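You operate a simulated robot arm through the tools that you are given. There is no shell and no other tool. Be economical: measure what you need, move in short steps, check, and stop when the job is done.

The job below is to be done with a simulated robot arm. You get a single attempt, and the scene is never put back.

TASK
Put the brown card tube on the lower shelf of the goods out table. Put the folded white cloth on the front of the test table away on the ledge before the water trough. Put the 0.7 kg steel block from the top of the frame between the capstan wheels on the shelf under the printer. Put the cable sample marked "E230" from the top of the frame between the capstan wheels on the ledge before the water trough and the cable sample that says "E372" on the ledge under the printer arm. Put the bottle labelled "OIL" from the top of the air pump on the middle shelf of the green shelf unit and the bottle that says "cleaner" on the top of the rewind table. The order is free. Set down upright: brown card tube, steel block, bottle.

Only the result counts: the job must be done as asked and must still hold three seconds after the hand-in. Knocking over, shifting, dropping, spilling or breaking anything else fails it. Flat cloth is picked up by pressing the open fingertips on it (5 to 10 N) and closing them slowly along it; thin cloth reads only 2 to 8 mm in the jaws.

THE ROBOT
A 6-joint arm with a fingered hand on a trunk, on a base that drives. Base frame: it is fixed to the floor where the robot stands at the start and does not move with it; the origin is under the middle of the robot, x ahead of it, y to its left, z up. Lengths are in mm, angles in rad, forces in N, time in s.
With the tool pointing down near the work surface it reaches from about 200 to 480 mm from the robot's upright axis, wherever it stands. Its first joint turns from -2.897 to 2.897 rad. Places, roughly: blue bottle, white bottle, yellow bottle [-250, 10500, 1000]; brown card tube (7x7x12 cm) [500, 0, 800]; cable sample [4750, 14250, 1000]; folded white cloth (9x7x3 cm) [0, 2700, 800]; ledge before the water trough (25x44 cm) [4340, 16100, 660]; ledge under the printer arm (24x31 cm) [4340, 12720, 1020]; lower shelf of the GOODS OUT table [900, 200, 300]; middle shelf of the green shelf unit [-400, 12000, 300]; shelf under the printer [4400, 12500, 600]; steel block [4500, 14250, 1000]; top of the REWIND table [-300, 8100, 800]. Payload 2.3 kg.
The tool frame sits at the grasp point between the pads (the TCP): z along the fingers, y along the line on which they close. The tips reach 22 mm beyond it. Largest opening 112 mm; the body of the gripper starts 60 mm behind the TCP. The gripper is a hand of 3 fingers: y runs from the thumb to the fingers, the wrist lies at [0, 0, -218] in the tool frame, and closing takes about 1.5 s.
Orientation is that of the tool frame in the base frame, as [roll, pitch, yaw] about the fixed x, y, z axes, in that order (R = Rz(yaw) Ry(pitch) Rx(roll)). With the fingers straight down and closing along the base's y, the tool's x points along the base's -x, its y along +y and its z along -z.

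THE INTERFACE
- The arm moves only by the tool arm_command. Its argument "targets" is one flat list of numbers, 6 for each row, row after row: the shift along the tool's x, y, z in units of 500 mm (1.0 is 500 mm), then the turn, a rotation vector about the tool's x, y, z in units of 180 degrees (1.0 is 180 degrees). In form: [tx, ty, tz, rx, ry, rz, tx, ty, tz, rx, ry, rz, ...]. A call has 1 to 12 rows; each row is the pose to reach, as a shift and turn from the pose commanded when the call began, along the tool's axes at that moment. "hand" is the finger opening in m, from 0 to 0.112, set as the call begins (left out, the last holds). A call with a number of a shift or a turn outside -1 to 1 is refused whole. Rows are played at 5 a second. More than 50 mm and 0.15 rad between two rows, or a gripper value outside its range, and nothing of the call is played. A pose out of reach is approached as far as the arm can. The call stops where the force on the tool passes 40 N (or 10 N more than at its start, if that is more) or the arm is blocked; 0.2 s more then pass. Each finger travels about 72 mm/s and halts on what it meets, pressing with about 30 N; the grip force reading is that of the motor and also rises with nothing between the fingers. The clock runs only during rows and for 0.2 s after the last one: add rows that repeat a pose to give the fingers time. It gives the time, the measured TCP pose, the force on the tool (base axes), the opening and the grip force at its end, in the units of the frame above (readings bear some noise), with the torque about the TCP (base axes, N m) and any sound that the robot's microphone picked up, and new pictures: "views" is both (left out), scene, wrist or none.
- Cameras (640 x 400 px; columns grow to the right, rows downward): "scene" is now at [-3.3, 144.1, 1551.2]; the picture's right is [0.07, -1.00, 0.00], its down [-0.92, -0.06, -0.40] and it looks along [0.40, 0.03, -0.92] (base axes); focal length 253 px, centre (320, 200). "wrist" rides on the gripper at [66, 3, -80] in the tool frame; the picture's right is [-0.05, 1.00, 0.00], its down [-0.77, -0.04, -0.64] and it looks along [-0.64, -0.03, 0.77] (tool axes); focal length 275 px, centre (320, 200). There is no depth. A picture from a camera that has moved, and an enlarged one, comes with that camera's place and axes in the base frame and with its lens.
- move_column(by): slides the trunk up (or, below 0, down) by that many mm; the arm and the scene camera ride with it, the base frame stays. It gives what a move gives, with no picture.
- steer(legs): drives the robot by 1 to 6 legs, each [ahead, left, turn to the left] in mm, mm and rad, along the robot's own axes; the way and the turn of a leg run together, so that a leg with both is an arc; at most 1500 mm and 3.142 rad a leg. The arm and the cameras ride along, it lands a little off, and it stops where it bumps. It gives what a move gives, and a new picture of the scene camera.
- move_fingers(finger1, finger2, thumb_bend): sets how far each is bent, from 0 (flat) to 100 (curled in); at 30 the hand is open as for a grip, at 70 the pads meet at the TCP. One left out holds its place. A second passes; each finger stops where it meets its share of the squeeze, and holds until it gets a number again. A gripper value or a shape takes the hand back. It gives what a move gives, with no picture; readings hold the bend of each and the force on the fingers (four entries, about 0 where the hand has none), thumb and palm.
- set_grasp(shape): the hand has 3 fingers and takes this shape, open, in about a second: jaw (thumb against the fingers, like two jaws); tri (thumb and two fingers); tip (a fingertip pinch); poke (one finger out to press); point (the index stretched); flat (the hand flat); cup (the hand cupped); fist (a fist). The gripper value then closes the fingers along that shape, each until it touches; the sizes above hold for jaw. It gives what a move gives, with no picture.
- turn_head(pan, tilt): turns the head with the scene camera to pan (to the left, within 2.705 rad either way) and tilt (down, from -0.506 to 1.204), counted from straight ahead of the robot. It gives what a move gives, and a new picture of the scene camera.
- close_up(camera, box): a new picture of the part [left, top, right, bottom] of that camera's present view, enlarged. It takes no simulated time.
- job_done(): hands the job in; it is judged then, once.

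Work in short steps. Places have to be worked out from the pictures, the camera data and where the tool is seen: move nearer, look again, correct. Check each grasp and each placing, and mend what went wrong. You have 207 turns and 260 pictures in all, those below and enlarged ones among them. Open the gripper and draw the arm clear of the work before you hand the job in, unless the task says otherwise; then end with one line.

The tools are called after "Call:" as name(argument=value, ...) on one line, values as JSON. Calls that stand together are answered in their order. arm_command: Moves the arm, as the interface text tells. Its arguments: {"type":"object","properties":{"targets":{"type":"array","items":{"type":"number"}},"hand":{"type":"number"},"views":{"type":"string","enum":["both","scene","wrist","none"]}},"required":["targets"]} The other tools are called the same way: move_column (by) slides the trunk up or down; set_grasp (shape) gives the hand a shape; move_fingers (finger1, finger2, thumb_bend) moves the fingers one by one; steer (legs) drives the base; turn_head (pan, tilt) turns the head that bears the scene camera; close_up (camera, box) takes an enlarged picture of a part of a camera's view; job_done () hands the job in.

At the start:

```text
time_s: 0.0
eef_pos: [323.2, -46.1, 1029.2]
tool_rot: [-3.141, 0.0, -3.141]
ft_force: [-0.5, -0.2, 0.4]
moment: [-0.01, -0.01, -0.02]
gripper_width: 112.1
finger_force: 0.2
shape: jaw
bend: [30.0, 30.0, 30.0]
finger forces: [0.0, 0.0, 0.0, 0.0, 0.1, 0.0]
trunk travel left (down, up): [-500.0, 90.0]
robot x, y, heading: [0.1, 0.8, -0.002]
head pan, tilt: [0.066, 1.162]
```

scene: 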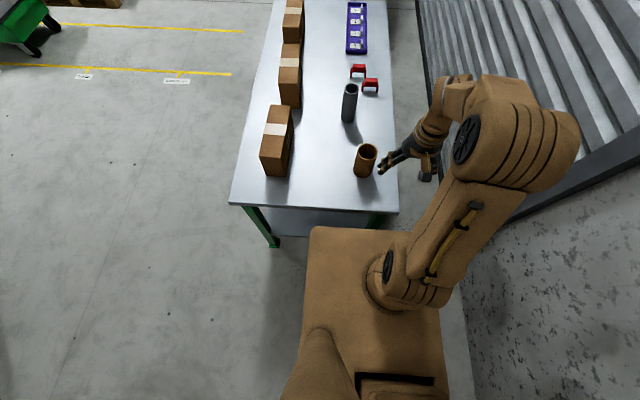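
wrist: 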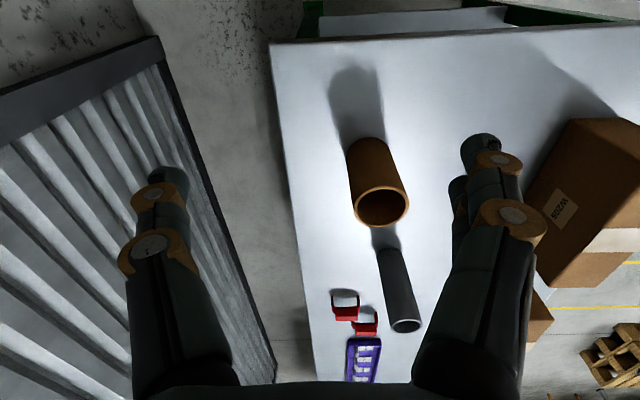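

The tube stands at about (478, 21), on a table top at z≈740, and the lower shelf shows beyond the near table edge. I'll tilt the hand 45° forward and bring it to a pre-grasp behind and above the tube.

Call:
arm_command(targets=[-0.012, 0.022, 0.031, 0, -0.042, 0, -0.023, 0.045, 0.063, 0, -0.083, 0, -0.035, 0.067, 0.094, 0, -0.125, 0, -0.047, 0.089, 0.125, 0, -0.167, 0, -0.058, 0.112, 0.157, 0, -0.208, 0, -0.07, 0.134, 0.188, 0, -0.25, 0, -0.07, 0.134, 0.188, 0, -0.25, 0], hand=0.112, views="both")

```text
time_s: 1.6
eef_pos: [385.7, 24.2, 925.5]
tool_rot: [-3.142, 0.787, 3.14]
ft_force: [0.3, 0.1, 0.7]
moment: [-0.01, 0.03, 0.02]
gripper_width: 112.0
finger_force: 0.1
shape: jaw
bend: [30.0, 30.0, 30.0]
finger forces: [0.0, 0.0, 0.1, 0.1, 0.0, 0.0]
out of reach, approached as far as the arm can: row 4, 5, 6, 7
trunk travel left (down, up): [-500.0, 90.0]
robot x, y, heading: [-4.6, 3.5, -0.002]
head pan, tilt: [0.066, 1.162]
camera scene: at [-3.7, 143.8, 1551.2], right [0.07, -1.0, 0.0], down [-0.92, -0.06, -0.4], along [0.4, 0.03, -0.92], focal length 253 px, centre (320, 200)
camera wrist: at [281.0, 27.4, 935.0], right [0.03, 1.0, 0.03], down [0.1, -0.04, 0.99], along [0.99, -0.03, -0.1], focal length 275 px, centre (320, 200)
```

scene: 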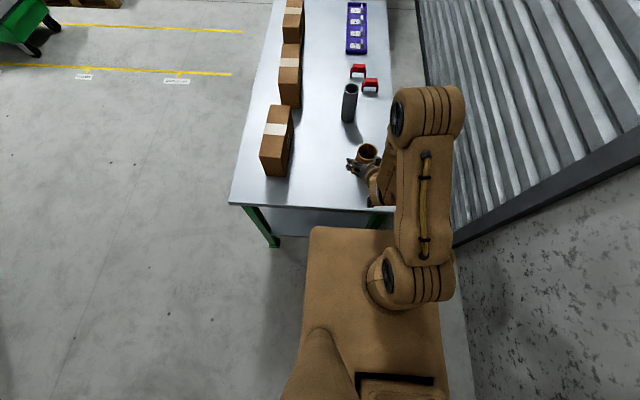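
wrist: 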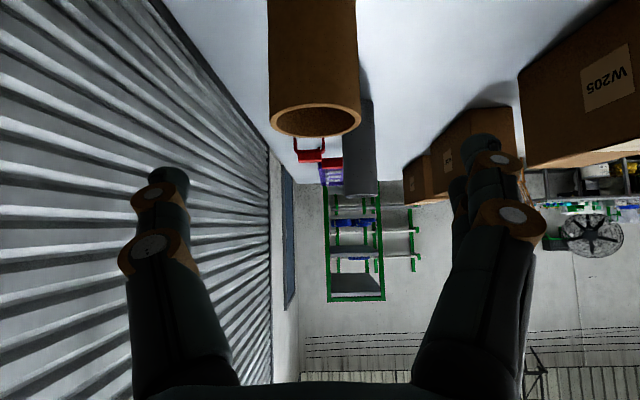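

The tube reads at (474, 20) and the hand is aligned with it. I'll move along the tilt so that the TCP is about 30 mm below the rim.

Call:
arm_command(targets=[0.002, -0.006, 0.052, 0, 0, 0, 0.004, -0.006, 0.104, 0, 0, 0, 0.006, -0.006, 0.156, 0, 0, 0, 0.008, -0.006, 0.208, 0, 0, 0, 0.008, -0.006, 0.26, 0, 0, 0, 0.008, -0.006, 0.26, 0, 0, 0], views="both")

```text
time_s: 3.0
eef_pos: [473.9, 21.5, 830.3]
tool_rot: [3.141, 0.785, -3.14]
ft_force: [-0.4, 0.9, 0.2]
moment: [0.03, 0.03, -0.01]
gripper_width: 112.1
finger_force: 0.0
shape: jaw
bend: [30.0, 30.0, 30.0]
finger forces: [0.1, 0.0, 0.1, 0.1, 0.1, 0.1]
trunk travel left (down, up): [-500.0, 90.0]
robot x, y, heading: [-0.1, 3.9, 0.002]
head pan, tilt: [0.066, 1.162]
camera scene: at [-3.6, 144.1, 1551.2], right [0.07, -1.0, 0.0], down [-0.92, -0.06, -0.4], along [0.4, 0.03, -0.92], focal length 253 px, centre (320, 200)
camera wrist: at [370.4, 24.1, 839.0], right [0.03, 1.0, 0.03], down [0.1, -0.04, 0.99], along [0.99, -0.03, -0.1], focal length 275 px, centre (320, 200)
```

scene: 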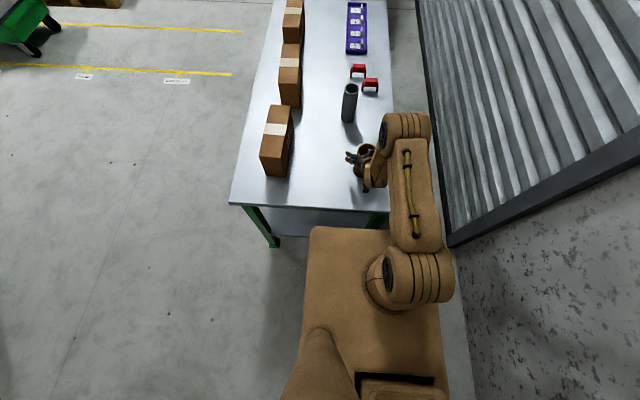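
wrist: 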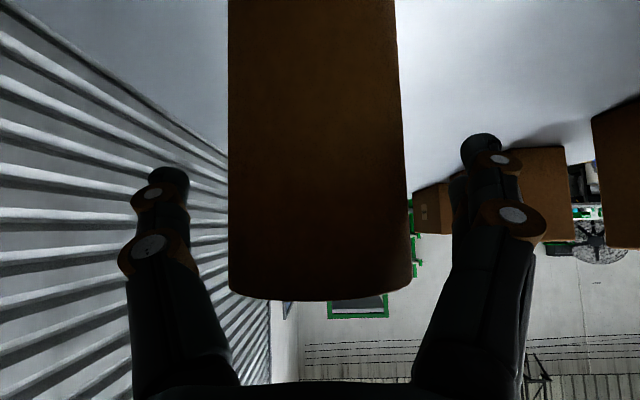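

The tube stands between the fingers, so I close on it.

Call:
arm_command(targets=[0, 0, 0, 0, 0, 0, 0, 0, 0, 0, 0, 0, 0, 0, 0, 0, 0, 0, 0, 0, 0, 0, 0, 0, 0, 0, 0, 0, 0, 0, 0, 0, 0, 0, 0, 0, 0, 0, 0, 0, 0, 0], hand=0.06, views="wrist")

```text
time_s: 4.6
eef_pos: [472.7, 21.7, 829.8]
tool_rot: [-3.141, 0.786, 3.14]
ft_force: [0.2, -0.9, -0.8]
moment: [0.05, 0.09, 0.0]
gripper_width: 55.7
finger_force: 29.6
shape: jaw
bend: [72.0, 73.0, 73.0]
finger forces: [14.1, 15.1, 0.1, 0.0, 26.2, 0.0]
trunk travel left (down, up): [-500.0, 90.0]
robot x, y, heading: [4.6, -1.9, 0.0]
head pan, tilt: [0.066, 1.162]
camera wrist: at [370.3, 24.1, 839.2], right [0.03, 1.0, 0.03], down [0.1, -0.04, 0.99], along [0.99, -0.03, -0.1], focal length 275 px, centre (320, 200)
```

wrist: 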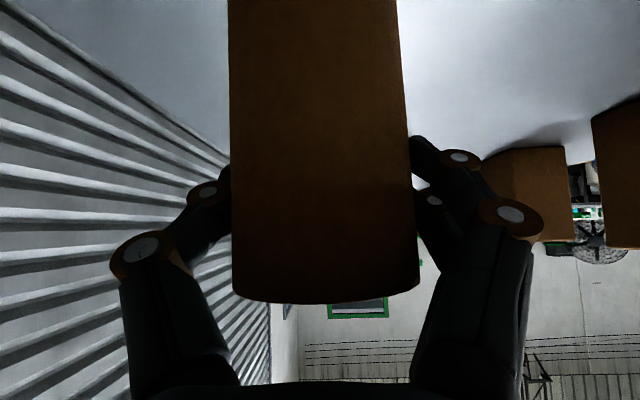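

The tube is gripped (14/15/26 N). I'll lift it 60 mm.

Call:
arm_command(targets=[-0.042, 0, -0.042, 0, 0, 0, -0.085, 0, -0.085, 0, 0, 0, -0.085, 0, -0.085, 0, 0, 0], views="wrist")

Call:
turn_head(pan=2.6, tilt=0.5)

```text
time_s: 5.4
eef_pos: [473.3, 21.2, 889.8]
tool_rot: [-3.141, 0.785, 3.14]
ft_force: [0.5, 0.7, -0.7]
moment: [0.0, 0.01, -0.01]
gripper_width: 55.7
finger_force: 30.4
shape: jaw
bend: [72.0, 73.0, 73.0]
finger forces: [13.9, 14.4, 0.0, 0.0, 26.0, 0.1]
trunk travel left (down, up): [-500.0, 90.0]
robot x, y, heading: [0.5, 3.0, 0.003]
head pan, tilt: [0.066, 1.162]
camera wrist: at [369.5, 24.0, 898.7], right [0.03, 1.0, 0.03], down [0.1, -0.04, 0.99], along [0.99, -0.03, -0.1], focal length 275 px, centre (320, 200)
```

wrist: 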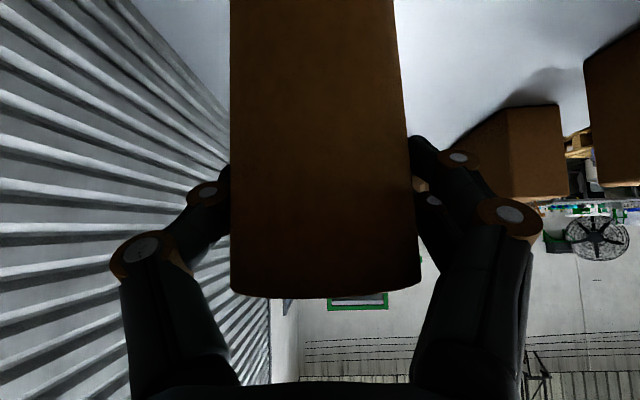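

```text
time_s: 7.7
eef_pos: [473.6, 21.3, 889.5]
tool_rot: [3.141, 0.785, -3.141]
ft_force: [-0.6, -0.6, -1.8]
moment: [-0.01, -0.02, 0.01]
gripper_width: 55.7
finger_force: 30.0
shape: jaw
bend: [72.0, 73.0, 73.0]
finger forces: [13.8, 14.4, 0.0, 0.0, 26.1, 0.1]
trunk travel left (down, up): [-500.0, 90.0]
robot x, y, heading: [-2.2, -0.3, 0.003]
head pan, tilt: [2.601, 0.499]
camera scene: at [-139.8, 187.2, 1602.6], right [0.52, 0.86, 0.0], down [0.41, -0.25, -0.88], along [-0.75, 0.45, -0.48], focal length 253 px, centre (320, 200)
```

scene: 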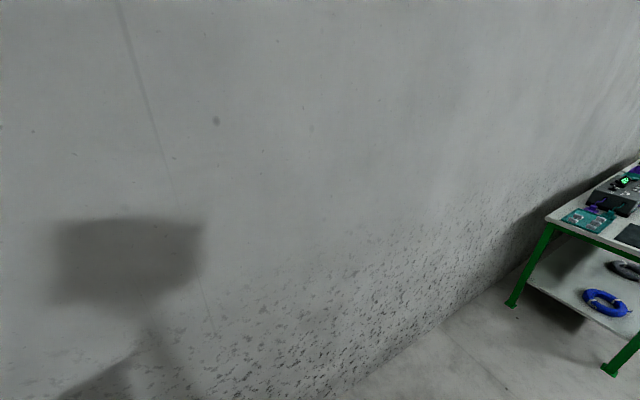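

Wall is at x≈-650 behind. I'll back off about 250 mm so the tube clears the table edge, with the head turned to look at the table end.

Call:
steer(legs=[[-250, 0, 0]])

Call:
turn_head(pan=0.0, tilt=0.9)

```text
time_s: 9.5
eef_pos: [221.1, 21.9, 889.7]
tool_rot: [-3.142, 0.784, 3.141]
ft_force: [-0.7, -0.1, -1.1]
moment: [0.0, -0.02, -0.01]
gripper_width: 55.7
finger_force: 29.8
shape: jaw
bend: [72.0, 73.0, 73.0]
finger forces: [13.8, 14.4, 0.0, 0.1, 26.1, 0.0]
trunk travel left (down, up): [-500.0, 90.0]
robot x, y, heading: [-250.7, 0.7, 0.001]
head pan, tilt: [2.601, 0.499]
camera scene: at [-391.9, 187.3, 1602.6], right [0.52, 0.86, 0.0], down [0.41, -0.25, -0.88], along [-0.75, 0.45, -0.48], focal length 253 px, centre (320, 200)
```

scene: 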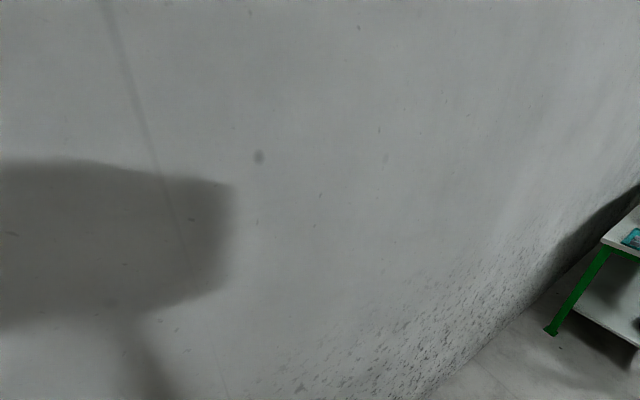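

```text
time_s: 11.8
eef_pos: [221.0, 20.9, 889.5]
tool_rot: [-3.142, 0.786, -3.141]
ft_force: [-0.1, -0.3, -1.5]
moment: [0.01, 0.03, 0.01]
gripper_width: 55.4
finger_force: 30.2
shape: jaw
bend: [72.0, 73.0, 73.0]
finger forces: [13.9, 14.4, 0.1, 0.1, 26.1, 0.1]
trunk travel left (down, up): [-500.0, 90.0]
robot x, y, heading: [-253.7, 1.5, 0.002]
head pan, tilt: [0.0, 0.901]
camera scene: at [-237.5, 140.4, 1568.8], right [0.0, -1.0, 0.0], down [-0.78, 0.0, -0.62], along [0.62, 0.0, -0.78], focal length 253 px, centre (320, 200)
```

scene: 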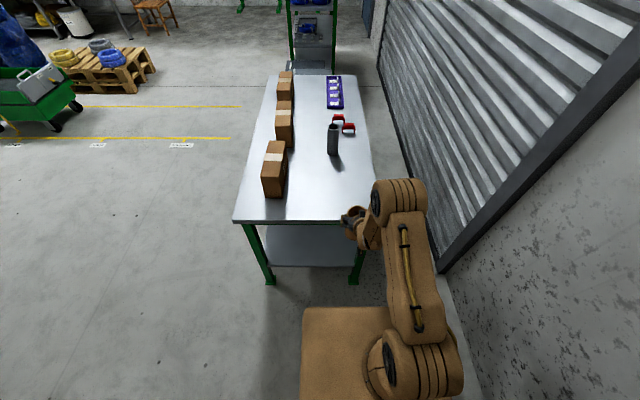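

The shelf edge is at x≈330 and its legs are at y≈-60 and 450. I'll lower the trunk 440 mm, then shift left to come in between the legs.

Call:
move_column(by=-440)

Call:
steer(legs=[[30, 130, 0]])

```text
refused: -440 is not a number from -400 to 400
```

```text
time_s: 13.1
eef_pos: [254.0, 151.2, 889.3]
tool_rot: [-3.139, 0.785, -3.138]
ft_force: [-0.2, 0.0, -0.8]
moment: [0.01, -0.02, -0.01]
gripper_width: 55.6
finger_force: 30.4
shape: jaw
bend: [72.0, 73.0, 73.0]
finger forces: [13.9, 14.4, 0.1, 0.0, 26.1, 0.1]
trunk travel left (down, up): [-500.0, 90.0]
robot x, y, heading: [-219.7, 127.8, 0.003]
head pan, tilt: [0.0, 0.901]
camera scene: at [-206.5, 269.3, 1568.6], right [0.0, -1.0, 0.0], down [-0.78, 0.0, -0.62], along [0.62, 0.0, -0.78], focal length 253 px, centre (320, 200)
```

scene: 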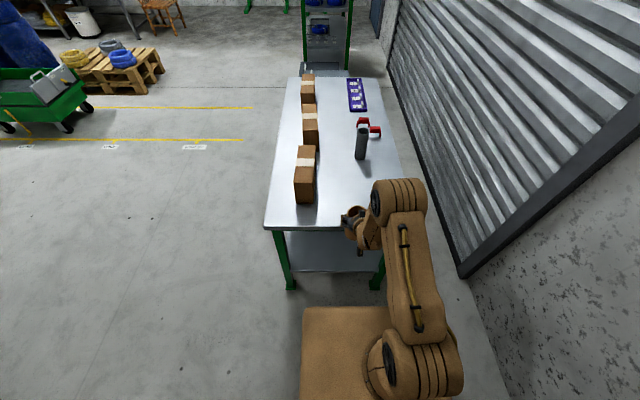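

The column takes at most 400 mm per call. I back off a touch for clearance, then lower in two steps.

Call:
steer(legs=[[-30, 0, 0]])

Call:
move_column(by=-400)

Call:
move_column(by=-50)

```text
time_s: 14.0
eef_pos: [221.8, 150.8, 890.0]
tool_rot: [-3.141, 0.788, -3.138]
ft_force: [0.5, 0.6, -0.1]
moment: [0.01, 0.0, -0.01]
gripper_width: 55.8
finger_force: 30.0
shape: jaw
bend: [72.0, 73.0, 73.0]
finger forces: [13.9, 14.4, 0.0, 0.0, 26.1, 0.0]
trunk travel left (down, up): [-500.0, 90.0]
robot x, y, heading: [-253.1, 125.6, 0.003]
head pan, tilt: [0.0, 0.901]
camera scene: at [-238.7, 267.9, 1568.8], right [0.0, -1.0, 0.0], down [-0.78, 0.0, -0.62], along [0.62, 0.0, -0.78], focal length 253 px, centre (320, 200)
```

scene: 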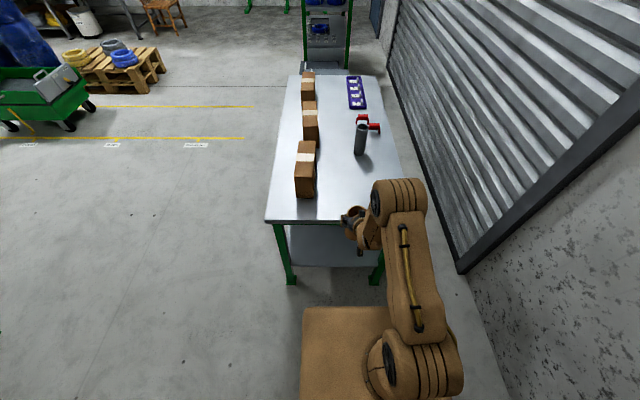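

```text
time_s: 17.8
eef_pos: [222.6, 150.0, 489.9]
tool_rot: [-3.141, 0.785, -3.137]
ft_force: [-0.6, 0.1, -0.7]
moment: [0.01, -0.03, 0.01]
gripper_width: 55.4
finger_force: 29.6
shape: jaw
bend: [72.0, 73.0, 73.0]
finger forces: [13.8, 14.5, 0.0, 0.0, 26.2, 0.0]
trunk travel left (down, up): [-100.0, 490.0]
robot x, y, heading: [-251.3, 122.5, 0.004]
head pan, tilt: [0.0, 0.901]
```

```text
time_s: 18.7
eef_pos: [221.3, 149.2, 438.7]
tool_rot: [-3.141, 0.785, -3.141]
ft_force: [0.2, 0.5, -1.3]
moment: [0.0, -0.01, 0.02]
gripper_width: 55.5
finger_force: 30.0
shape: jaw
bend: [72.0, 73.0, 73.0]
finger forces: [13.9, 14.3, 0.1, 0.0, 26.2, 0.0]
trunk travel left (down, up): [-50.0, 540.0]
robot x, y, heading: [-248.6, 126.7, 0.002]
head pan, tilt: [0.0, 0.901]
```

TCP is at z 439, so the tube bottom is at about 349. I'll extend forward 180 mm under the table top.

Call:
arm_command(targets=[-0.051, 0, 0.051, 0, 0, 0, -0.102, 0, 0.102, 0, 0, 0, -0.153, 0, 0.153, 0, 0, 0, -0.204, 0, 0.204, 0, 0, 0, -0.255, 0, 0.255, 0, 0, 0, -0.255, 0, 0.255, 0, 0, 0], views="both")

```text
time_s: 20.1
eef_pos: [363.4, 149.4, 438.0]
tool_rot: [3.138, 0.788, -3.138]
ft_force: [0.8, -0.1, -1.9]
moment: [-0.02, 0.02, 0.0]
gripper_width: 55.1
finger_force: 29.3
shape: jaw
bend: [72.0, 73.0, 73.0]
finger forces: [13.7, 14.2, 0.0, 0.1, 25.9, 0.1]
out of reach, approached as far as the arm can: row 4, 5, 6
trunk travel left (down, up): [-50.0, 540.0]
robot x, y, heading: [-249.4, 129.5, 0.0]
head pan, tilt: [0.0, 0.901]
camera scene: at [-237.1, 267.8, 1118.8], right [0.0, -1.0, 0.0], down [-0.78, 0.0, -0.62], along [0.62, 0.0, -0.78], focal length 253 px, centre (320, 200)
camera wrist: at [260.1, 151.8, 446.1], right [0.03, 1.0, 0.03], down [0.09, -0.04, 1.0], along [1.0, -0.03, -0.09], focal length 275 px, centre (320, 200)
```

scene: 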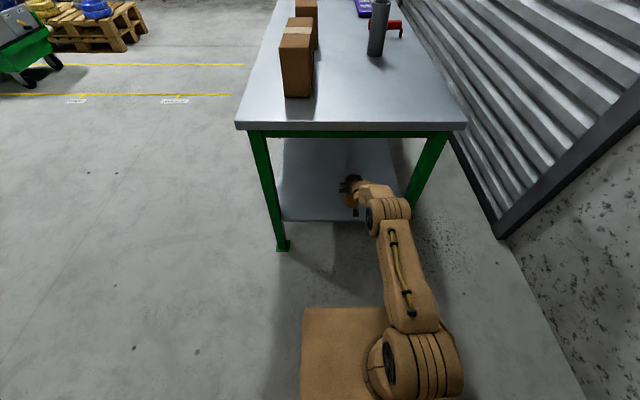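
wrist: 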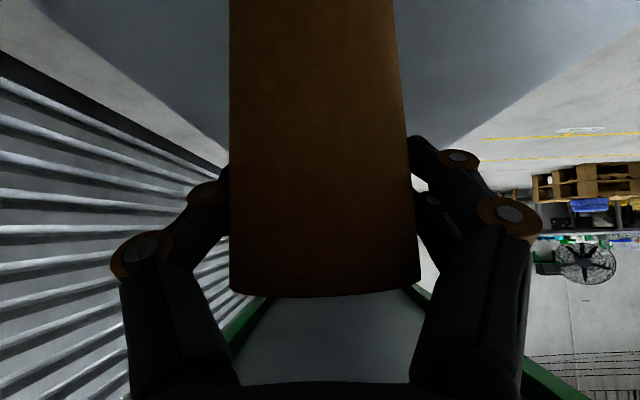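

The arm's reach ends at x 363. I'll drive 90 mm forward, which keeps the wrist and elbow clear of the table top.

Call:
steer(legs=[[90, 0, 0]])

Call:
move_column(by=-40)

```text
time_s: 21.2
eef_pos: [453.4, 149.2, 438.5]
tool_rot: [3.141, 0.789, -3.139]
ft_force: [0.0, 0.1, -1.2]
moment: [0.01, -0.01, -0.02]
gripper_width: 55.5
finger_force: 30.1
shape: jaw
bend: [72.0, 73.0, 73.0]
finger forces: [13.7, 14.2, 0.0, 0.0, 25.9, 0.0]
trunk travel left (down, up): [-50.0, 540.0]
robot x, y, heading: [-160.7, 126.2, 0.002]
head pan, tilt: [0.0, 0.901]
camera scene: at [-147.4, 268.0, 1118.8], right [0.0, -1.0, 0.0], down [-0.78, 0.0, -0.62], along [0.62, 0.0, -0.78], focal length 253 px, centre (320, 200)
```

scene: 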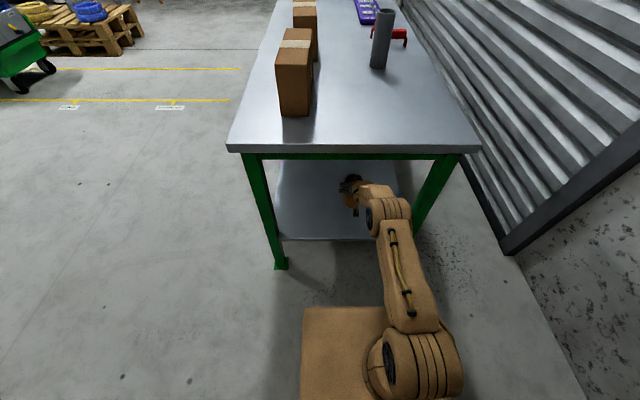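

```text
time_s: 22.1
eef_pos: [453.1, 148.6, 397.3]
tool_rot: [3.142, 0.788, -3.141]
ft_force: [-0.8, 0.7, -1.5]
moment: [-0.02, 0.02, 0.03]
gripper_width: 55.2
finger_force: 30.0
shape: jaw
bend: [72.0, 73.0, 73.0]
finger forces: [13.7, 14.3, 0.1, 0.0, 26.0, 0.0]
trunk travel left (down, up): [-10.0, 580.0]
robot x, y, heading: [-160.6, 128.6, 0.001]
head pan, tilt: [0.0, 0.901]
```

The tube bottom is near 307. I lower with the arm in 2 mm steps and watch the force.

Call:
arm_command(targets=[0.0028, 0, 0.0028, 0, 0, 0, 0.0056, 0, 0.0056, 0, 0, 0, 0.0084, 0, 0.0084, 0, 0, 0, 0.0112, 0, 0.0112, 0, 0, 0], views="wrist")

```text
time_s: 23.1
eef_pos: [453.9, 147.1, 389.2]
tool_rot: [3.14, 0.79, -3.14]
ft_force: [0.5, 0.1, 0.0]
moment: [-0.01, -0.03, 0.0]
gripper_width: 55.5
finger_force: 29.8
shape: jaw
bend: [72.0, 73.0, 73.0]
finger forces: [13.8, 14.2, 0.1, 0.1, 25.9, 0.0]
trunk travel left (down, up): [-10.0, 580.0]
robot x, y, heading: [-162.4, 129.8, -0.003]
head pan, tilt: [0.0, 0.901]
camera wrist: at [349.4, 150.9, 397.9], right [0.03, 1.0, 0.03], down [0.09, -0.04, 1.0], along [1.0, -0.03, -0.09], focal length 275 px, centre (320, 200)
```

wrist: 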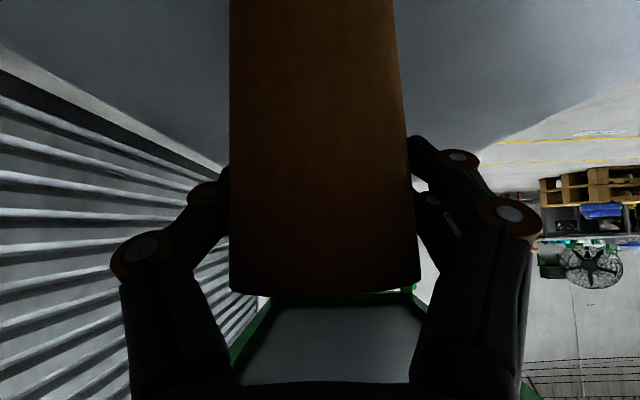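

No firm contact yet; I continue down 2 mm at a time.

Call:
arm_command(targets=[0.0028, 0, 0.0028, 0, 0, 0, 0.0056, 0, 0.0056, 0, 0, 0, 0.0056, 0, 0.0056, 0, 0, 0], views="none")

```text
time_s: 23.9
eef_pos: [451.8, 148.8, 384.8]
tool_rot: [3.14, 0.79, -3.139]
ft_force: [-0.1, -0.3, -0.6]
moment: [0.0, -0.07, 0.0]
gripper_width: 55.2
finger_force: 30.0
shape: jaw
bend: [72.0, 73.0, 73.0]
finger forces: [13.6, 14.2, 0.0, 0.0, 25.8, 0.0]
trunk travel left (down, up): [-10.0, 580.0]
robot x, y, heading: [-160.2, 131.0, -0.0]
head pan, tilt: [0.0, 0.901]
```

Still free. Continue downward with more 2 mm steps (stops on force).

Call:
arm_command(targets=[0.0028, 0, 0.0028, 0, 0, 0, 0.0056, 0, 0.0056, 0, 0, 0, 0.0084, 0, 0.0084, 0, 0, 0, 0.0112, 0, 0.0112, 0, 0, 0, 0.014, 0, 0.014, 0, 0, 0, 0.0168, 0, 0.0168, 0, 0, 0], views="scene")

```text
time_s: 25.3
eef_pos: [452.2, 148.2, 374.5]
tool_rot: [3.141, 0.788, -3.141]
ft_force: [1.0, -0.5, -0.6]
moment: [0.0, 0.0, 0.02]
gripper_width: 55.4
finger_force: 29.7
shape: jaw
bend: [72.0, 73.0, 73.0]
finger forces: [13.7, 14.3, 0.1, 0.1, 26.0, 0.0]
trunk travel left (down, up): [-10.0, 580.0]
robot x, y, heading: [-162.6, 129.5, 0.001]
head pan, tilt: [0.0, 0.901]
camera scene: at [-147.3, 268.0, 1078.8], right [0.0, -1.0, 0.0], down [-0.78, 0.0, -0.62], along [0.62, 0.0, -0.78], focal length 253 px, centre (320, 200)
```

scene: 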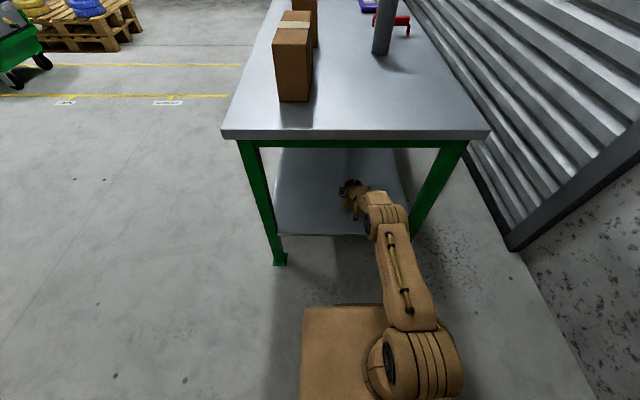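

Shelf probably lies lower than 300; parallax suggests maybe 200–280. I keep lowering in 3 mm steps.

Call:
arm_command(targets=[0.0042, 0, 0.0042, 0, 0, 0, 0.0085, 0, 0.0085, 0, 0, 0, 0.0127, 0, 0.0127, 0, 0, 0, 0.017, 0, 0.017, 0, 0, 0, 0.0212, 0, 0.0212, 0, 0, 0, 0.0255, 0, 0.0255, 0, 0, 0, 0.0297, 0, 0.0297, 0, 0, 0, 0.034, 0, 0.034, 0, 0, 0, 0.0382, 0, 0.0382, 0, 0, 0, 0.0424, 0, 0.0424, 0, 0, 0], views="wrist")

```text
time_s: 27.5
eef_pos: [453.6, 146.8, 349.2]
tool_rot: [3.14, 0.8, -3.141]
ft_force: [9.8, -1.6, 26.1]
moment: [0.17, -0.28, -0.06]
gripper_width: 55.4
finger_force: 30.4
shape: jaw
bend: [72.0, 73.0, 73.0]
finger forces: [14.3, 17.1, 0.0, 0.0, 30.4, 0.0]
trunk travel left (down, up): [-10.0, 580.0]
robot x, y, heading: [-162.2, 126.1, 0.002]
head pan, tilt: [0.0, 0.901]
camera wrist: at [350.2, 150.5, 356.4], right [0.03, 1.0, 0.03], down [0.08, -0.04, 1.0], along [1.0, -0.03, -0.08], focal length 275 px, centre (320, 200)
```

wrist: 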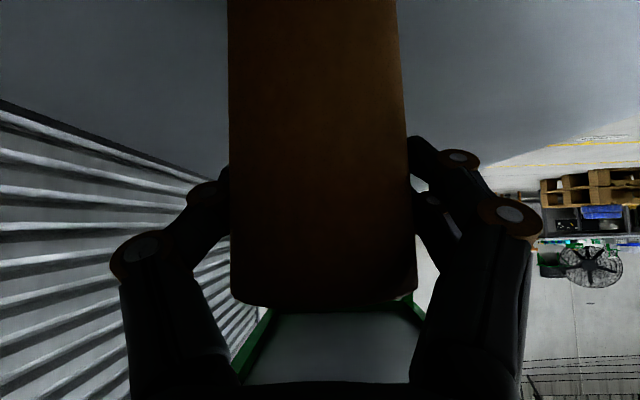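

Contact at TCP z≈350, so the shelf is at about 260. I relax upward 4 mm, then open.

Call:
arm_command(targets=[-0.0052, 0, -0.0052, 0, 0, 0, -0.0052, 0, -0.0052, 0, 0, 0], views="none")

Call:
arm_command(targets=[0, 0, 0, 0, 0, 0, 0, 0, 0, 0, 0, 0, 0, 0, 0, 0, 0, 0, 0, 0, 0, 0, 0, 0, 0, 0, 0, 0, 0, 0, 0, 0, 0, 0, 0, 0], hand=0.112, views="wrist")

```text
time_s: 28.1
eef_pos: [452.4, 147.8, 347.8]
tool_rot: [3.139, 0.79, -3.142]
ft_force: [5.5, 0.6, 17.7]
moment: [0.37, -0.12, -0.1]
gripper_width: 55.1
finger_force: 29.7
shape: jaw
bend: [72.0, 73.0, 73.0]
finger forces: [15.8, 16.7, 0.0, 0.0, 29.1, 0.0]
trunk travel left (down, up): [-10.0, 580.0]
robot x, y, heading: [-163.9, 130.8, 0.002]
head pan, tilt: [0.0, 0.901]
```

```text
time_s: 29.5
eef_pos: [453.3, 147.8, 347.2]
tool_rot: [3.141, 0.788, -3.14]
ft_force: [-0.6, -0.1, 0.9]
moment: [0.02, -0.01, -0.02]
gripper_width: 111.9
finger_force: 0.1
shape: jaw
bend: [30.0, 30.0, 30.0]
finger forces: [0.0, 0.1, 0.1, 0.0, 0.1, 0.0]
trunk travel left (down, up): [-10.0, 580.0]
robot x, y, heading: [-160.8, 125.4, 0.002]
head pan, tilt: [0.0, 0.901]
camera wrist: at [349.7, 150.6, 356.0], right [0.03, 1.0, 0.03], down [0.09, -0.04, 1.0], along [1.0, -0.03, -0.09], focal length 275 px, centre (320, 200)
```

wrist: 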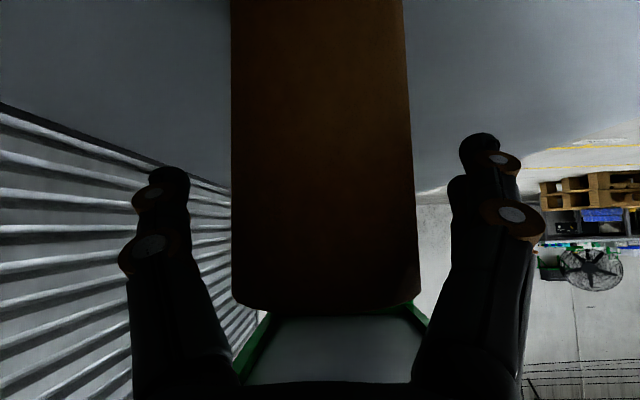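

Released, and the tube stands. I withdraw along the tool axis, then back off with the base.

Call:
arm_command(targets=[0, 0, -0.06, 0, 0, 0, 0, 0, -0.12, 0, 0, 0, 0, 0, -0.18, 0, 0, 0, 0, 0, -0.24, 0, 0, 0, 0, 0, -0.24, 0, 0, 0], views="wrist")

Call:
steer(legs=[[-180, 0, 0]])

```text
time_s: 30.7
eef_pos: [367.9, 147.5, 431.4]
tool_rot: [3.139, 0.79, -3.14]
ft_force: [0.1, -0.1, 0.4]
moment: [0.05, 0.02, -0.03]
gripper_width: 111.8
finger_force: 0.0
shape: jaw
bend: [30.0, 30.0, 30.0]
finger forces: [0.0, 0.0, 0.1, 0.0, 0.0, 0.1]
out of reach, approached as far as the arm can: row 1
trunk travel left (down, up): [-10.0, 580.0]
robot x, y, heading: [-162.3, 128.9, -0.001]
head pan, tilt: [0.0, 0.901]
camera wrist: at [264.7, 150.8, 439.9], right [0.03, 1.0, 0.03], down [0.09, -0.04, 1.0], along [1.0, -0.03, -0.09], focal length 275 px, centre (320, 200)
```

wrist: 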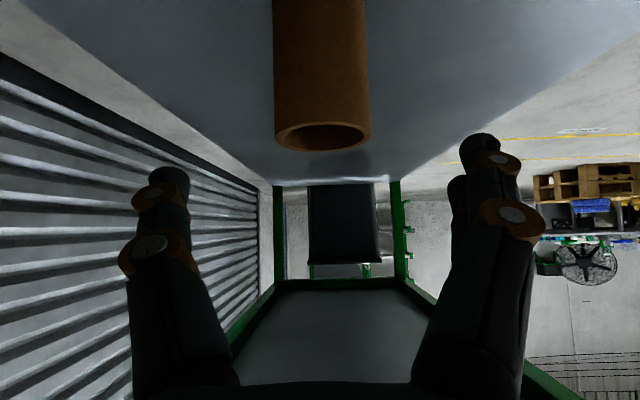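

```text
time_s: 32.1
eef_pos: [191.5, 148.9, 432.0]
tool_rot: [3.14, 0.788, -3.141]
ft_force: [-0.4, 0.0, 0.3]
moment: [0.01, -0.02, -0.01]
gripper_width: 112.0
finger_force: 0.0
shape: jaw
bend: [30.0, 30.0, 30.0]
finger forces: [0.0, 0.0, 0.1, 0.0, 0.0, 0.0]
trunk travel left (down, up): [-10.0, 580.0]
robot x, y, heading: [-338.3, 125.3, -0.003]
head pan, tilt: [0.0, 0.901]
camera scene: at [-324.4, 267.6, 1078.8], right [0.0, -1.0, 0.0], down [-0.78, 0.0, -0.62], along [0.62, 0.0, -0.78], focal length 253 px, centre (320, 200)
```

scene: 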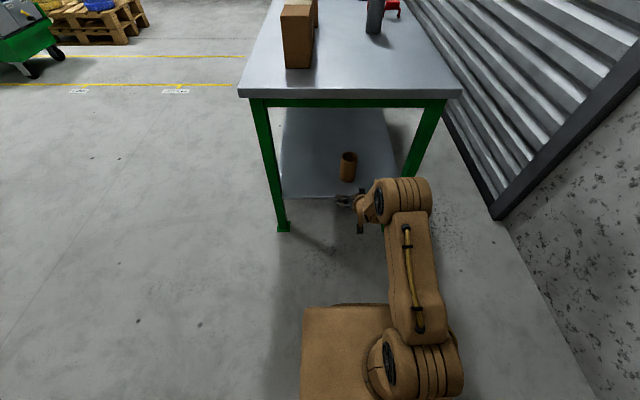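

The tube stands well on the lower shelf. I raise the trunk and look left along the aisle before driving to the test table.

Call:
move_column(by=400)

Call:
turn_head(pan=1.3, tilt=0.35)

```text
time_s: 36.0
eef_pos: [192.3, 148.3, 829.9]
tool_rot: [-3.141, 0.79, -3.141]
ft_force: [0.0, 0.3, 0.7]
moment: [0.01, 0.01, 0.0]
gripper_width: 111.9
finger_force: 0.0
shape: jaw
bend: [30.0, 30.0, 30.0]
finger forces: [0.1, 0.0, 0.0, 0.1, 0.0, 0.0]
trunk travel left (down, up): [-410.0, 180.0]
robot x, y, heading: [-335.8, 129.0, 0.001]
head pan, tilt: [0.0, 0.901]
```

```text
time_s: 37.5
eef_pos: [192.2, 148.7, 832.4]
tool_rot: [-3.141, 0.789, -3.141]
ft_force: [0.5, 0.7, -0.5]
moment: [-0.01, 0.02, -0.01]
gripper_width: 111.8
finger_force: 0.0
shape: jaw
bend: [30.0, 30.0, 30.0]
finger forces: [0.0, 0.0, 0.1, 0.0, 0.1, 0.1]
trunk travel left (down, up): [-410.0, 180.0]
robot x, y, heading: [-336.1, 126.3, 0.004]
head pan, tilt: [1.3, 0.351]
camera scene: at [-375.3, 357.2, 1526.3], right [0.96, -0.27, 0.0], down [-0.09, -0.33, -0.94], along [0.25, 0.91, -0.34], focal length 253 px, centre (320, 200)
```

scene: 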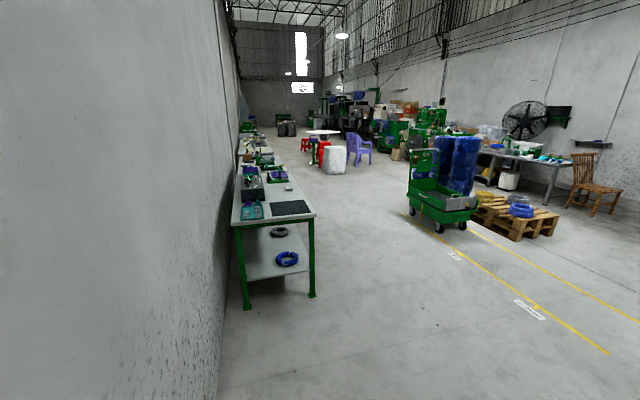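

The aisle at x≈700 is free. I drive out, turn to face -x, and strafe along to the test table.

Call:
steer(legs=[[0, 750, 0], [1080, 0, 0], [0, 0, 3.14], [0, -1500, 0]])

Call:
turn_head(pan=-0.2, tilt=0.6)

```text
time_s: 61.0
eef_pos: [249.6, 2409.0, 829.7]
tool_rot: [-3.141, 0.789, -0.042]
ft_force: [-0.2, 1.2, 0.6]
moment: [0.01, 0.0, 0.0]
gripper_width: 112.1
finger_force: 0.1
shape: jaw
bend: [30.0, 30.0, 30.0]
finger forces: [0.0, 0.0, 0.0, 0.1, 0.1, 0.0]
trunk travel left (down, up): [-410.0, 180.0]
robot x, y, heading: [778.2, 2403.5, 3.099]
head pan, tilt: [1.3, 0.351]
camera scene: at [802.9, 2173.9, 1526.4], right [-0.95, 0.31, 0.0], down [0.11, 0.33, -0.94], along [-0.29, -0.89, -0.34], focal length 253 px, centre (320, 200)
```

scene: 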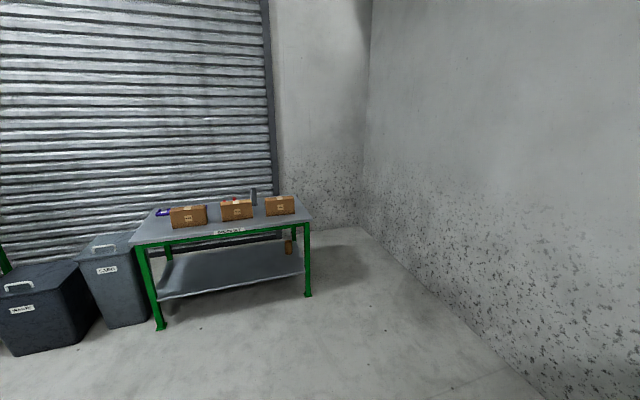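

```text
time_s: 62.6
eef_pos: [249.1, 2408.9, 831.1]
tool_rot: [-3.141, 0.789, -0.044]
ft_force: [-0.2, 0.0, 0.7]
moment: [0.02, 0.04, 0.01]
gripper_width: 112.0
finger_force: 0.2
shape: jaw
bend: [30.0, 30.0, 30.0]
finger forces: [0.1, 0.0, 0.1, 0.0, 0.0, 0.0]
trunk travel left (down, up): [-410.0, 180.0]
robot x, y, heading: [780.3, 2408.1, 3.098]
head pan, tilt: [-0.201, 0.6]
camera scene: at [745.6, 2283.4, 1503.6], right [0.24, 0.97, 0.0], down [0.55, -0.13, -0.83], along [-0.8, 0.2, -0.56], focal length 253 px, centre (320, 200)
```

scene: 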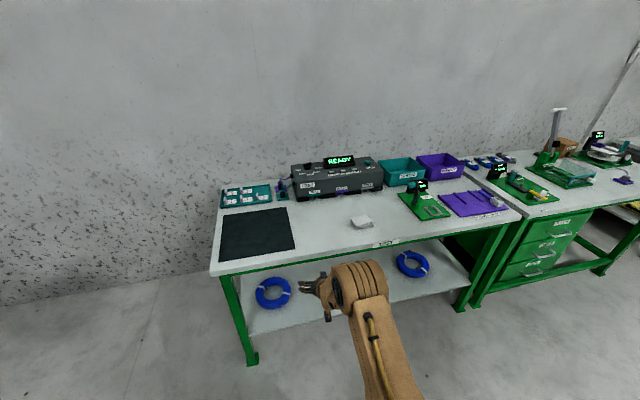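

The cloth shows at about (-106, 2695). The table front edge is at x≈64. I take a close-up, point the hand straight down at a higher, nearer pose, and drive nearer.

Call:
close_up(camera="scene", box=[320, 190, 400, 250])

Call:
arm_command(targets=[-0.002, 0, -0.045, 0, 0.042, 0, -0.005, 0, -0.089, 0, 0.083, 0, -0.007, 0, -0.134, 0, 0.125, 0, -0.009, 0, -0.179, 0, 0.167, 0, -0.012, 0, -0.223, 0, 0.208, 0, -0.014, 0, -0.268, 0, 0.25, 0, -0.014, 0, -0.268, 0, 0.25, 0], views="none")

Call:
steer(legs=[[0, 0, 0.043], [250, -290, 0]])

```text
6.67 times, centred on (360, 220) of scene
camera zoom: at [745.6, 2283.4, 1503.6], right [0.24, 0.97, 0.0], down [0.55, -0.13, -0.83], along [-0.8, 0.2, -0.56], focal length 1686 px, centre (53, 67)
```

zoom: 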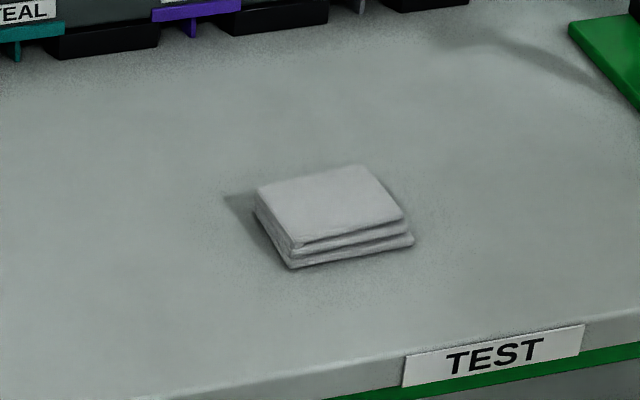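

```text
time_s: 64.2
eef_pos: [338.0, 2403.8, 929.7]
tool_rot: [-3.141, 0.002, -0.041]
ft_force: [-0.4, 0.0, -0.2]
moment: [0.0, -0.01, 0.0]
gripper_width: 112.1
finger_force: 0.0
shape: jaw
bend: [30.0, 30.0, 30.0]
finger forces: [0.1, 0.0, 0.0, 0.0, 0.0, 0.0]
out of reach, approached as far as the arm can: row 2
trunk travel left (down, up): [-410.0, 180.0]
robot x, y, heading: [780.8, 2409.6, 3.098]
head pan, tilt: [-0.201, 0.6]
```

```text
time_s: 67.0
eef_pos: [82.9, 2674.0, 931.0]
tool_rot: [-3.141, 0.005, 0.003]
ft_force: [0.1, 0.2, -1.0]
moment: [0.01, -0.03, -0.01]
gripper_width: 111.9
finger_force: 0.1
shape: jaw
bend: [30.0, 30.0, 30.0]
finger forces: [0.1, 0.0, 0.1, 0.0, 0.1, 0.0]
trunk travel left (down, up): [-410.0, 180.0]
robot x, y, heading: [523.8, 2696.2, -3.14]
head pan, tilt: [-0.201, 0.6]
camera scene: at [495.0, 2571.9, 1503.6], right [0.2, 0.98, 0.0], down [0.55, -0.11, -0.82], along [-0.81, 0.16, -0.57], focal length 253 px, centre (320, 200)
```

scene: 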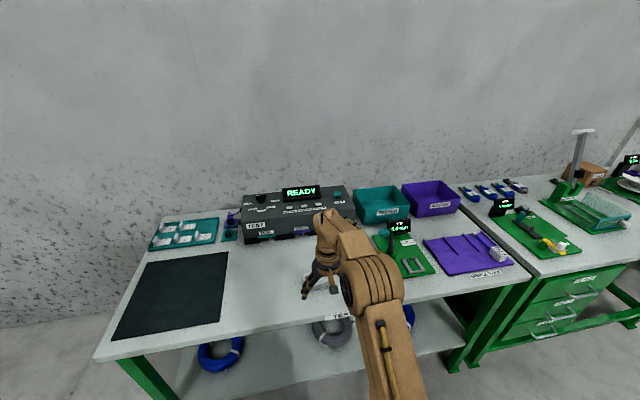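

I drive another 130 mm toward the table and then look with the wrist camera.

Call:
steer(legs=[[130, 0, 0]])

Call:
arm_command(targets=[0, 0, 0, 0, 0, 0], views="wrist")

```text
time_s: 68.3
eef_pos: [-47.1, 2672.8, 930.2]
tool_rot: [-3.141, 0.003, 0.001]
ft_force: [0.7, -0.5, 0.5]
moment: [-0.03, -0.02, 0.02]
gripper_width: 111.9
finger_force: 0.1
shape: jaw
bend: [30.0, 30.0, 30.0]
finger forces: [0.0, 0.0, 0.0, 0.0, 0.1, 0.0]
trunk travel left (down, up): [-410.0, 180.0]
robot x, y, heading: [395.6, 2693.8, -3.14]
head pan, tilt: [-0.201, 0.6]
camera scene: at [363.6, 2571.0, 1503.5], right [0.2, 0.98, 0.0], down [0.55, -0.11, -0.82], along [-0.81, 0.16, -0.57], focal length 253 px, centre (320, 200)
```

scene: 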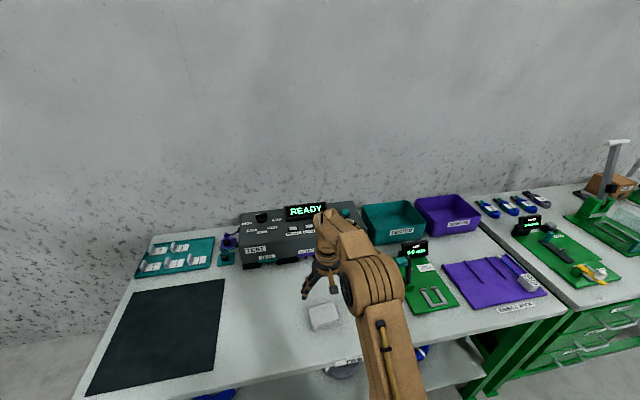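

```text
time_s: 68.7
eef_pos: [-47.0, 2673.2, 930.5]
tool_rot: [-3.141, 0.004, 0.002]
ft_force: [0.6, -0.4, -0.5]
moment: [0.02, 0.01, 0.0]
gripper_width: 112.0
finger_force: 0.0
shape: jaw
bend: [30.0, 30.0, 30.0]
finger forces: [0.0, 0.0, 0.0, 0.0, 0.0, 0.1]
trunk travel left (down, up): [-410.0, 180.0]
robot x, y, heading: [393.7, 2698.6, -3.14]
head pan, tilt: [-0.201, 0.6]
camera wrist: at [19.3, 2670.1, 1009.5], right [-0.04, -1.0, 0.0], down [-0.77, 0.04, 0.64], along [-0.64, 0.03, -0.77], focal length 275 px, centre (320, 200)
```

wrist: 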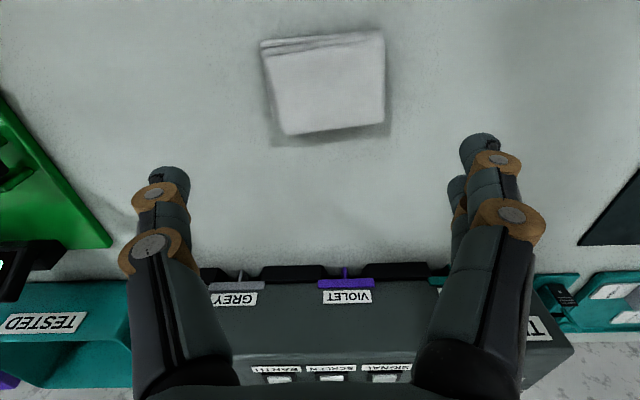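

Cloth centre is (-57, 2665), its short (70 mm) side lies roughly along x, turned about 6°. I turn the hand about 83° to close on the short side, above the cloth.

Call:
arm_command(targets=[-0.002, 0.0016, 0, 0, 0, 0.0463, -0.004, 0.0032, 0, 0, 0, 0.0926, -0.006, 0.0048, 0, 0, 0, 0.1389, -0.008, 0.0064, 0, 0, 0, 0.1852, -0.01, 0.008, 0, 0, 0, 0.2315, -0.012, 0.0096, 0, 0, 0, 0.2778, -0.014, 0.0112, 0, 0, 0, 0.3241, -0.016, 0.0128, 0, 0, 0, 0.3704, -0.018, 0.0144, 0, 0, 0, 0.4167, -0.02, 0.016, 0, 0, 0, 0.463, -0.02, 0.016, 0, 0, 0, 0.463], hand=0.112, views="wrist")

```text
time_s: 71.1
eef_pos: [-56.5, 2665.7, 929.7]
tool_rot: [3.139, 0.0, -1.453]
ft_force: [-0.8, 0.4, 0.3]
moment: [-0.03, -0.03, -0.03]
gripper_width: 112.0
finger_force: 0.1
shape: jaw
bend: [30.0, 30.0, 30.0]
finger forces: [0.0, 0.1, 0.0, 0.0, 0.1, 0.0]
trunk travel left (down, up): [-410.0, 180.0]
robot x, y, heading: [391.0, 2698.2, -3.141]
head pan, tilt: [-0.201, 0.6]
camera wrist: at [-51.6, 2599.0, 1009.5], right [-1.0, -0.07, 0.0], down [-0.05, 0.77, 0.64], along [-0.05, 0.63, -0.77], focal length 275 px, centre (320, 200)
```

wrist: 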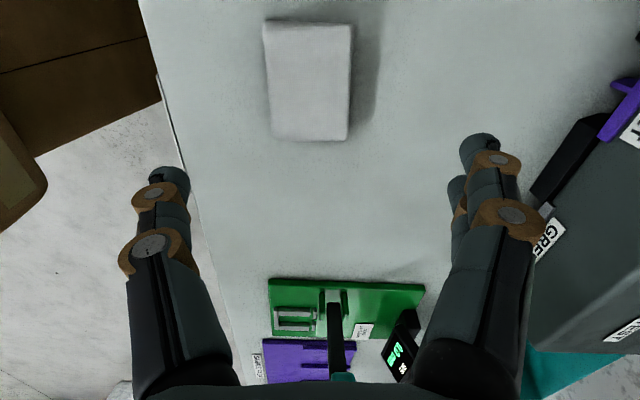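

The cloth is between the fingers in view. I shift 4 mm and descend to about 25 mm above the grasp height.

Call:
arm_command(targets=[0, -0.008, 0.07, 0, 0, 0, 0, -0.008, 0.14, 0, 0, 0, 0, -0.008, 0.21, 0, 0, 0, 0, -0.008, 0.28, 0, 0, 0, 0, -0.008, 0.28, 0, 0, 0], views="wrist")

```text
time_s: 72.2
eef_pos: [-57.0, 2666.5, 798.8]
tool_rot: [3.124, 0.0, -1.453]
ft_force: [2.7, 0.5, 22.8]
moment: [0.04, -0.03, 0.05]
gripper_width: 112.0
finger_force: 0.2
shape: jaw
bend: [30.0, 30.0, 28.0]
finger forces: [5.8, 5.9, 0.1, 0.1, 11.2, 0.0]
trunk travel left (down, up): [-410.0, 180.0]
robot x, y, heading: [388.1, 2693.8, -3.143]
head pan, tilt: [-0.201, 0.6]
stopped in row 5: the force on the tool passed its limit at 64 N (the readings are from after the stop); the commanded pose is now the measured one
camera wrist: at [-50.2, 2600.0, 877.7], right [-1.0, -0.07, 0.02], down [-0.04, 0.77, 0.64], along [-0.06, 0.63, -0.77], focal length 275 px, centre (320, 200)
```

wrist: 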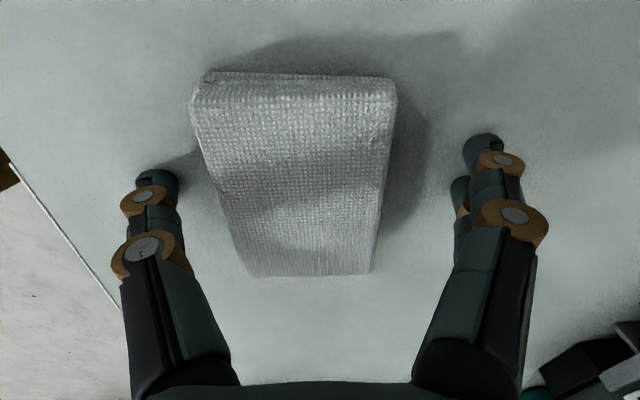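

The tips touched the table at TCP z≈799, so this table top is at ≈777, with the cloth between the fingers. I rise 4 mm and close.

Call:
arm_command(targets=[0, 0, -0.008, 0, 0, 0, 0, 0, -0.008, 0, 0, 0], views="none")

Call:
arm_command(targets=[0, 0, 0, 0, 0, 0, 0, 0, 0, 0, 0, 0, 0, 0, 0, 0, 0, 0, 0, 0, 0, 0, 0, 0, 0, 0, 0, 0, 0, 0, 0, 0, 0, 0, 0, 0, 0, 0, 0, 0, 0, 0, 0, 0, 0, 0, 0, 0], hand=0.03, views="wrist")

```text
time_s: 72.8
eef_pos: [-55.1, 2666.3, 800.5]
tool_rot: [3.128, 0.001, -1.452]
ft_force: [1.1, 0.3, 2.6]
moment: [0.03, -0.09, 0.04]
gripper_width: 112.0
finger_force: 0.2
shape: jaw
bend: [29.0, 29.0, 28.0]
finger forces: [0.3, 0.4, 0.0, 0.0, 1.6, 0.0]
trunk travel left (down, up): [-410.0, 180.0]
robot x, y, heading: [391.3, 2697.6, -3.14]
head pan, tilt: [-0.201, 0.6]
```

```text
time_s: 74.5
eef_pos: [-53.3, 2667.0, 801.0]
tool_rot: [3.123, 0.0, -1.453]
ft_force: [5.7, 0.2, 19.0]
moment: [0.03, -0.63, -0.04]
gripper_width: 56.0
finger_force: 30.0
shape: jaw
bend: [74.0, 74.0, 70.0]
finger forces: [16.1, 16.6, 0.0, 0.1, 43.6, 0.0]
trunk travel left (down, up): [-410.0, 180.0]
robot x, y, heading: [389.9, 2697.1, -3.142]
head pan, tilt: [-0.201, 0.6]
camera wrist: at [-48.3, 2600.0, 881.1], right [-1.0, -0.07, 0.02], down [-0.04, 0.77, 0.64], along [-0.06, 0.63, -0.77], focal length 275 px, centre (320, 200)
```

wrist: 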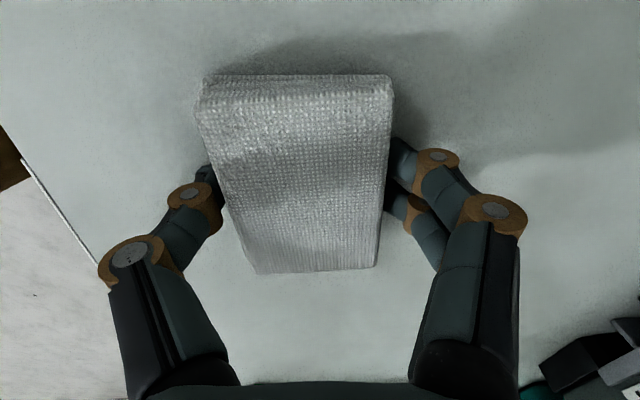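

Gripped at 56 mm. I lift 100 mm and look.

Call:
arm_command(targets=[0, 0, -0.02, 0, 0, 0, 0, 0, -0.06, 0, 0, 0, 0, 0, -0.12, 0, 0, 0, 0, 0, -0.2, 0, 0, 0, 0, 0, -0.2, 0, 0, 0], views="wrist")

```text
time_s: 75.8
eef_pos: [-54.5, 2666.9, 900.9]
tool_rot: [3.129, 0.001, -1.452]
ft_force: [0.1, -0.1, -0.2]
moment: [-0.01, -0.02, 0.03]
gripper_width: 56.5
finger_force: 30.3
shape: jaw
bend: [73.0, 73.0, 70.0]
finger forces: [15.5, 15.4, 0.1, 0.1, 30.9, 0.1]
trunk travel left (down, up): [-410.0, 180.0]
robot x, y, heading: [392.0, 2697.6, -3.132]
head pan, tilt: [-0.201, 0.6]
camera wrist: at [-48.6, 2599.8, 980.4], right [-1.0, -0.07, 0.01], down [-0.05, 0.77, 0.64], along [-0.06, 0.63, -0.77], focal length 275 px, centre (320, 200)
```

wrist: 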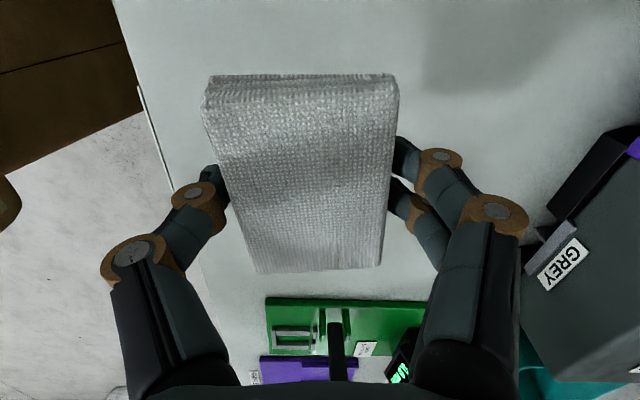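

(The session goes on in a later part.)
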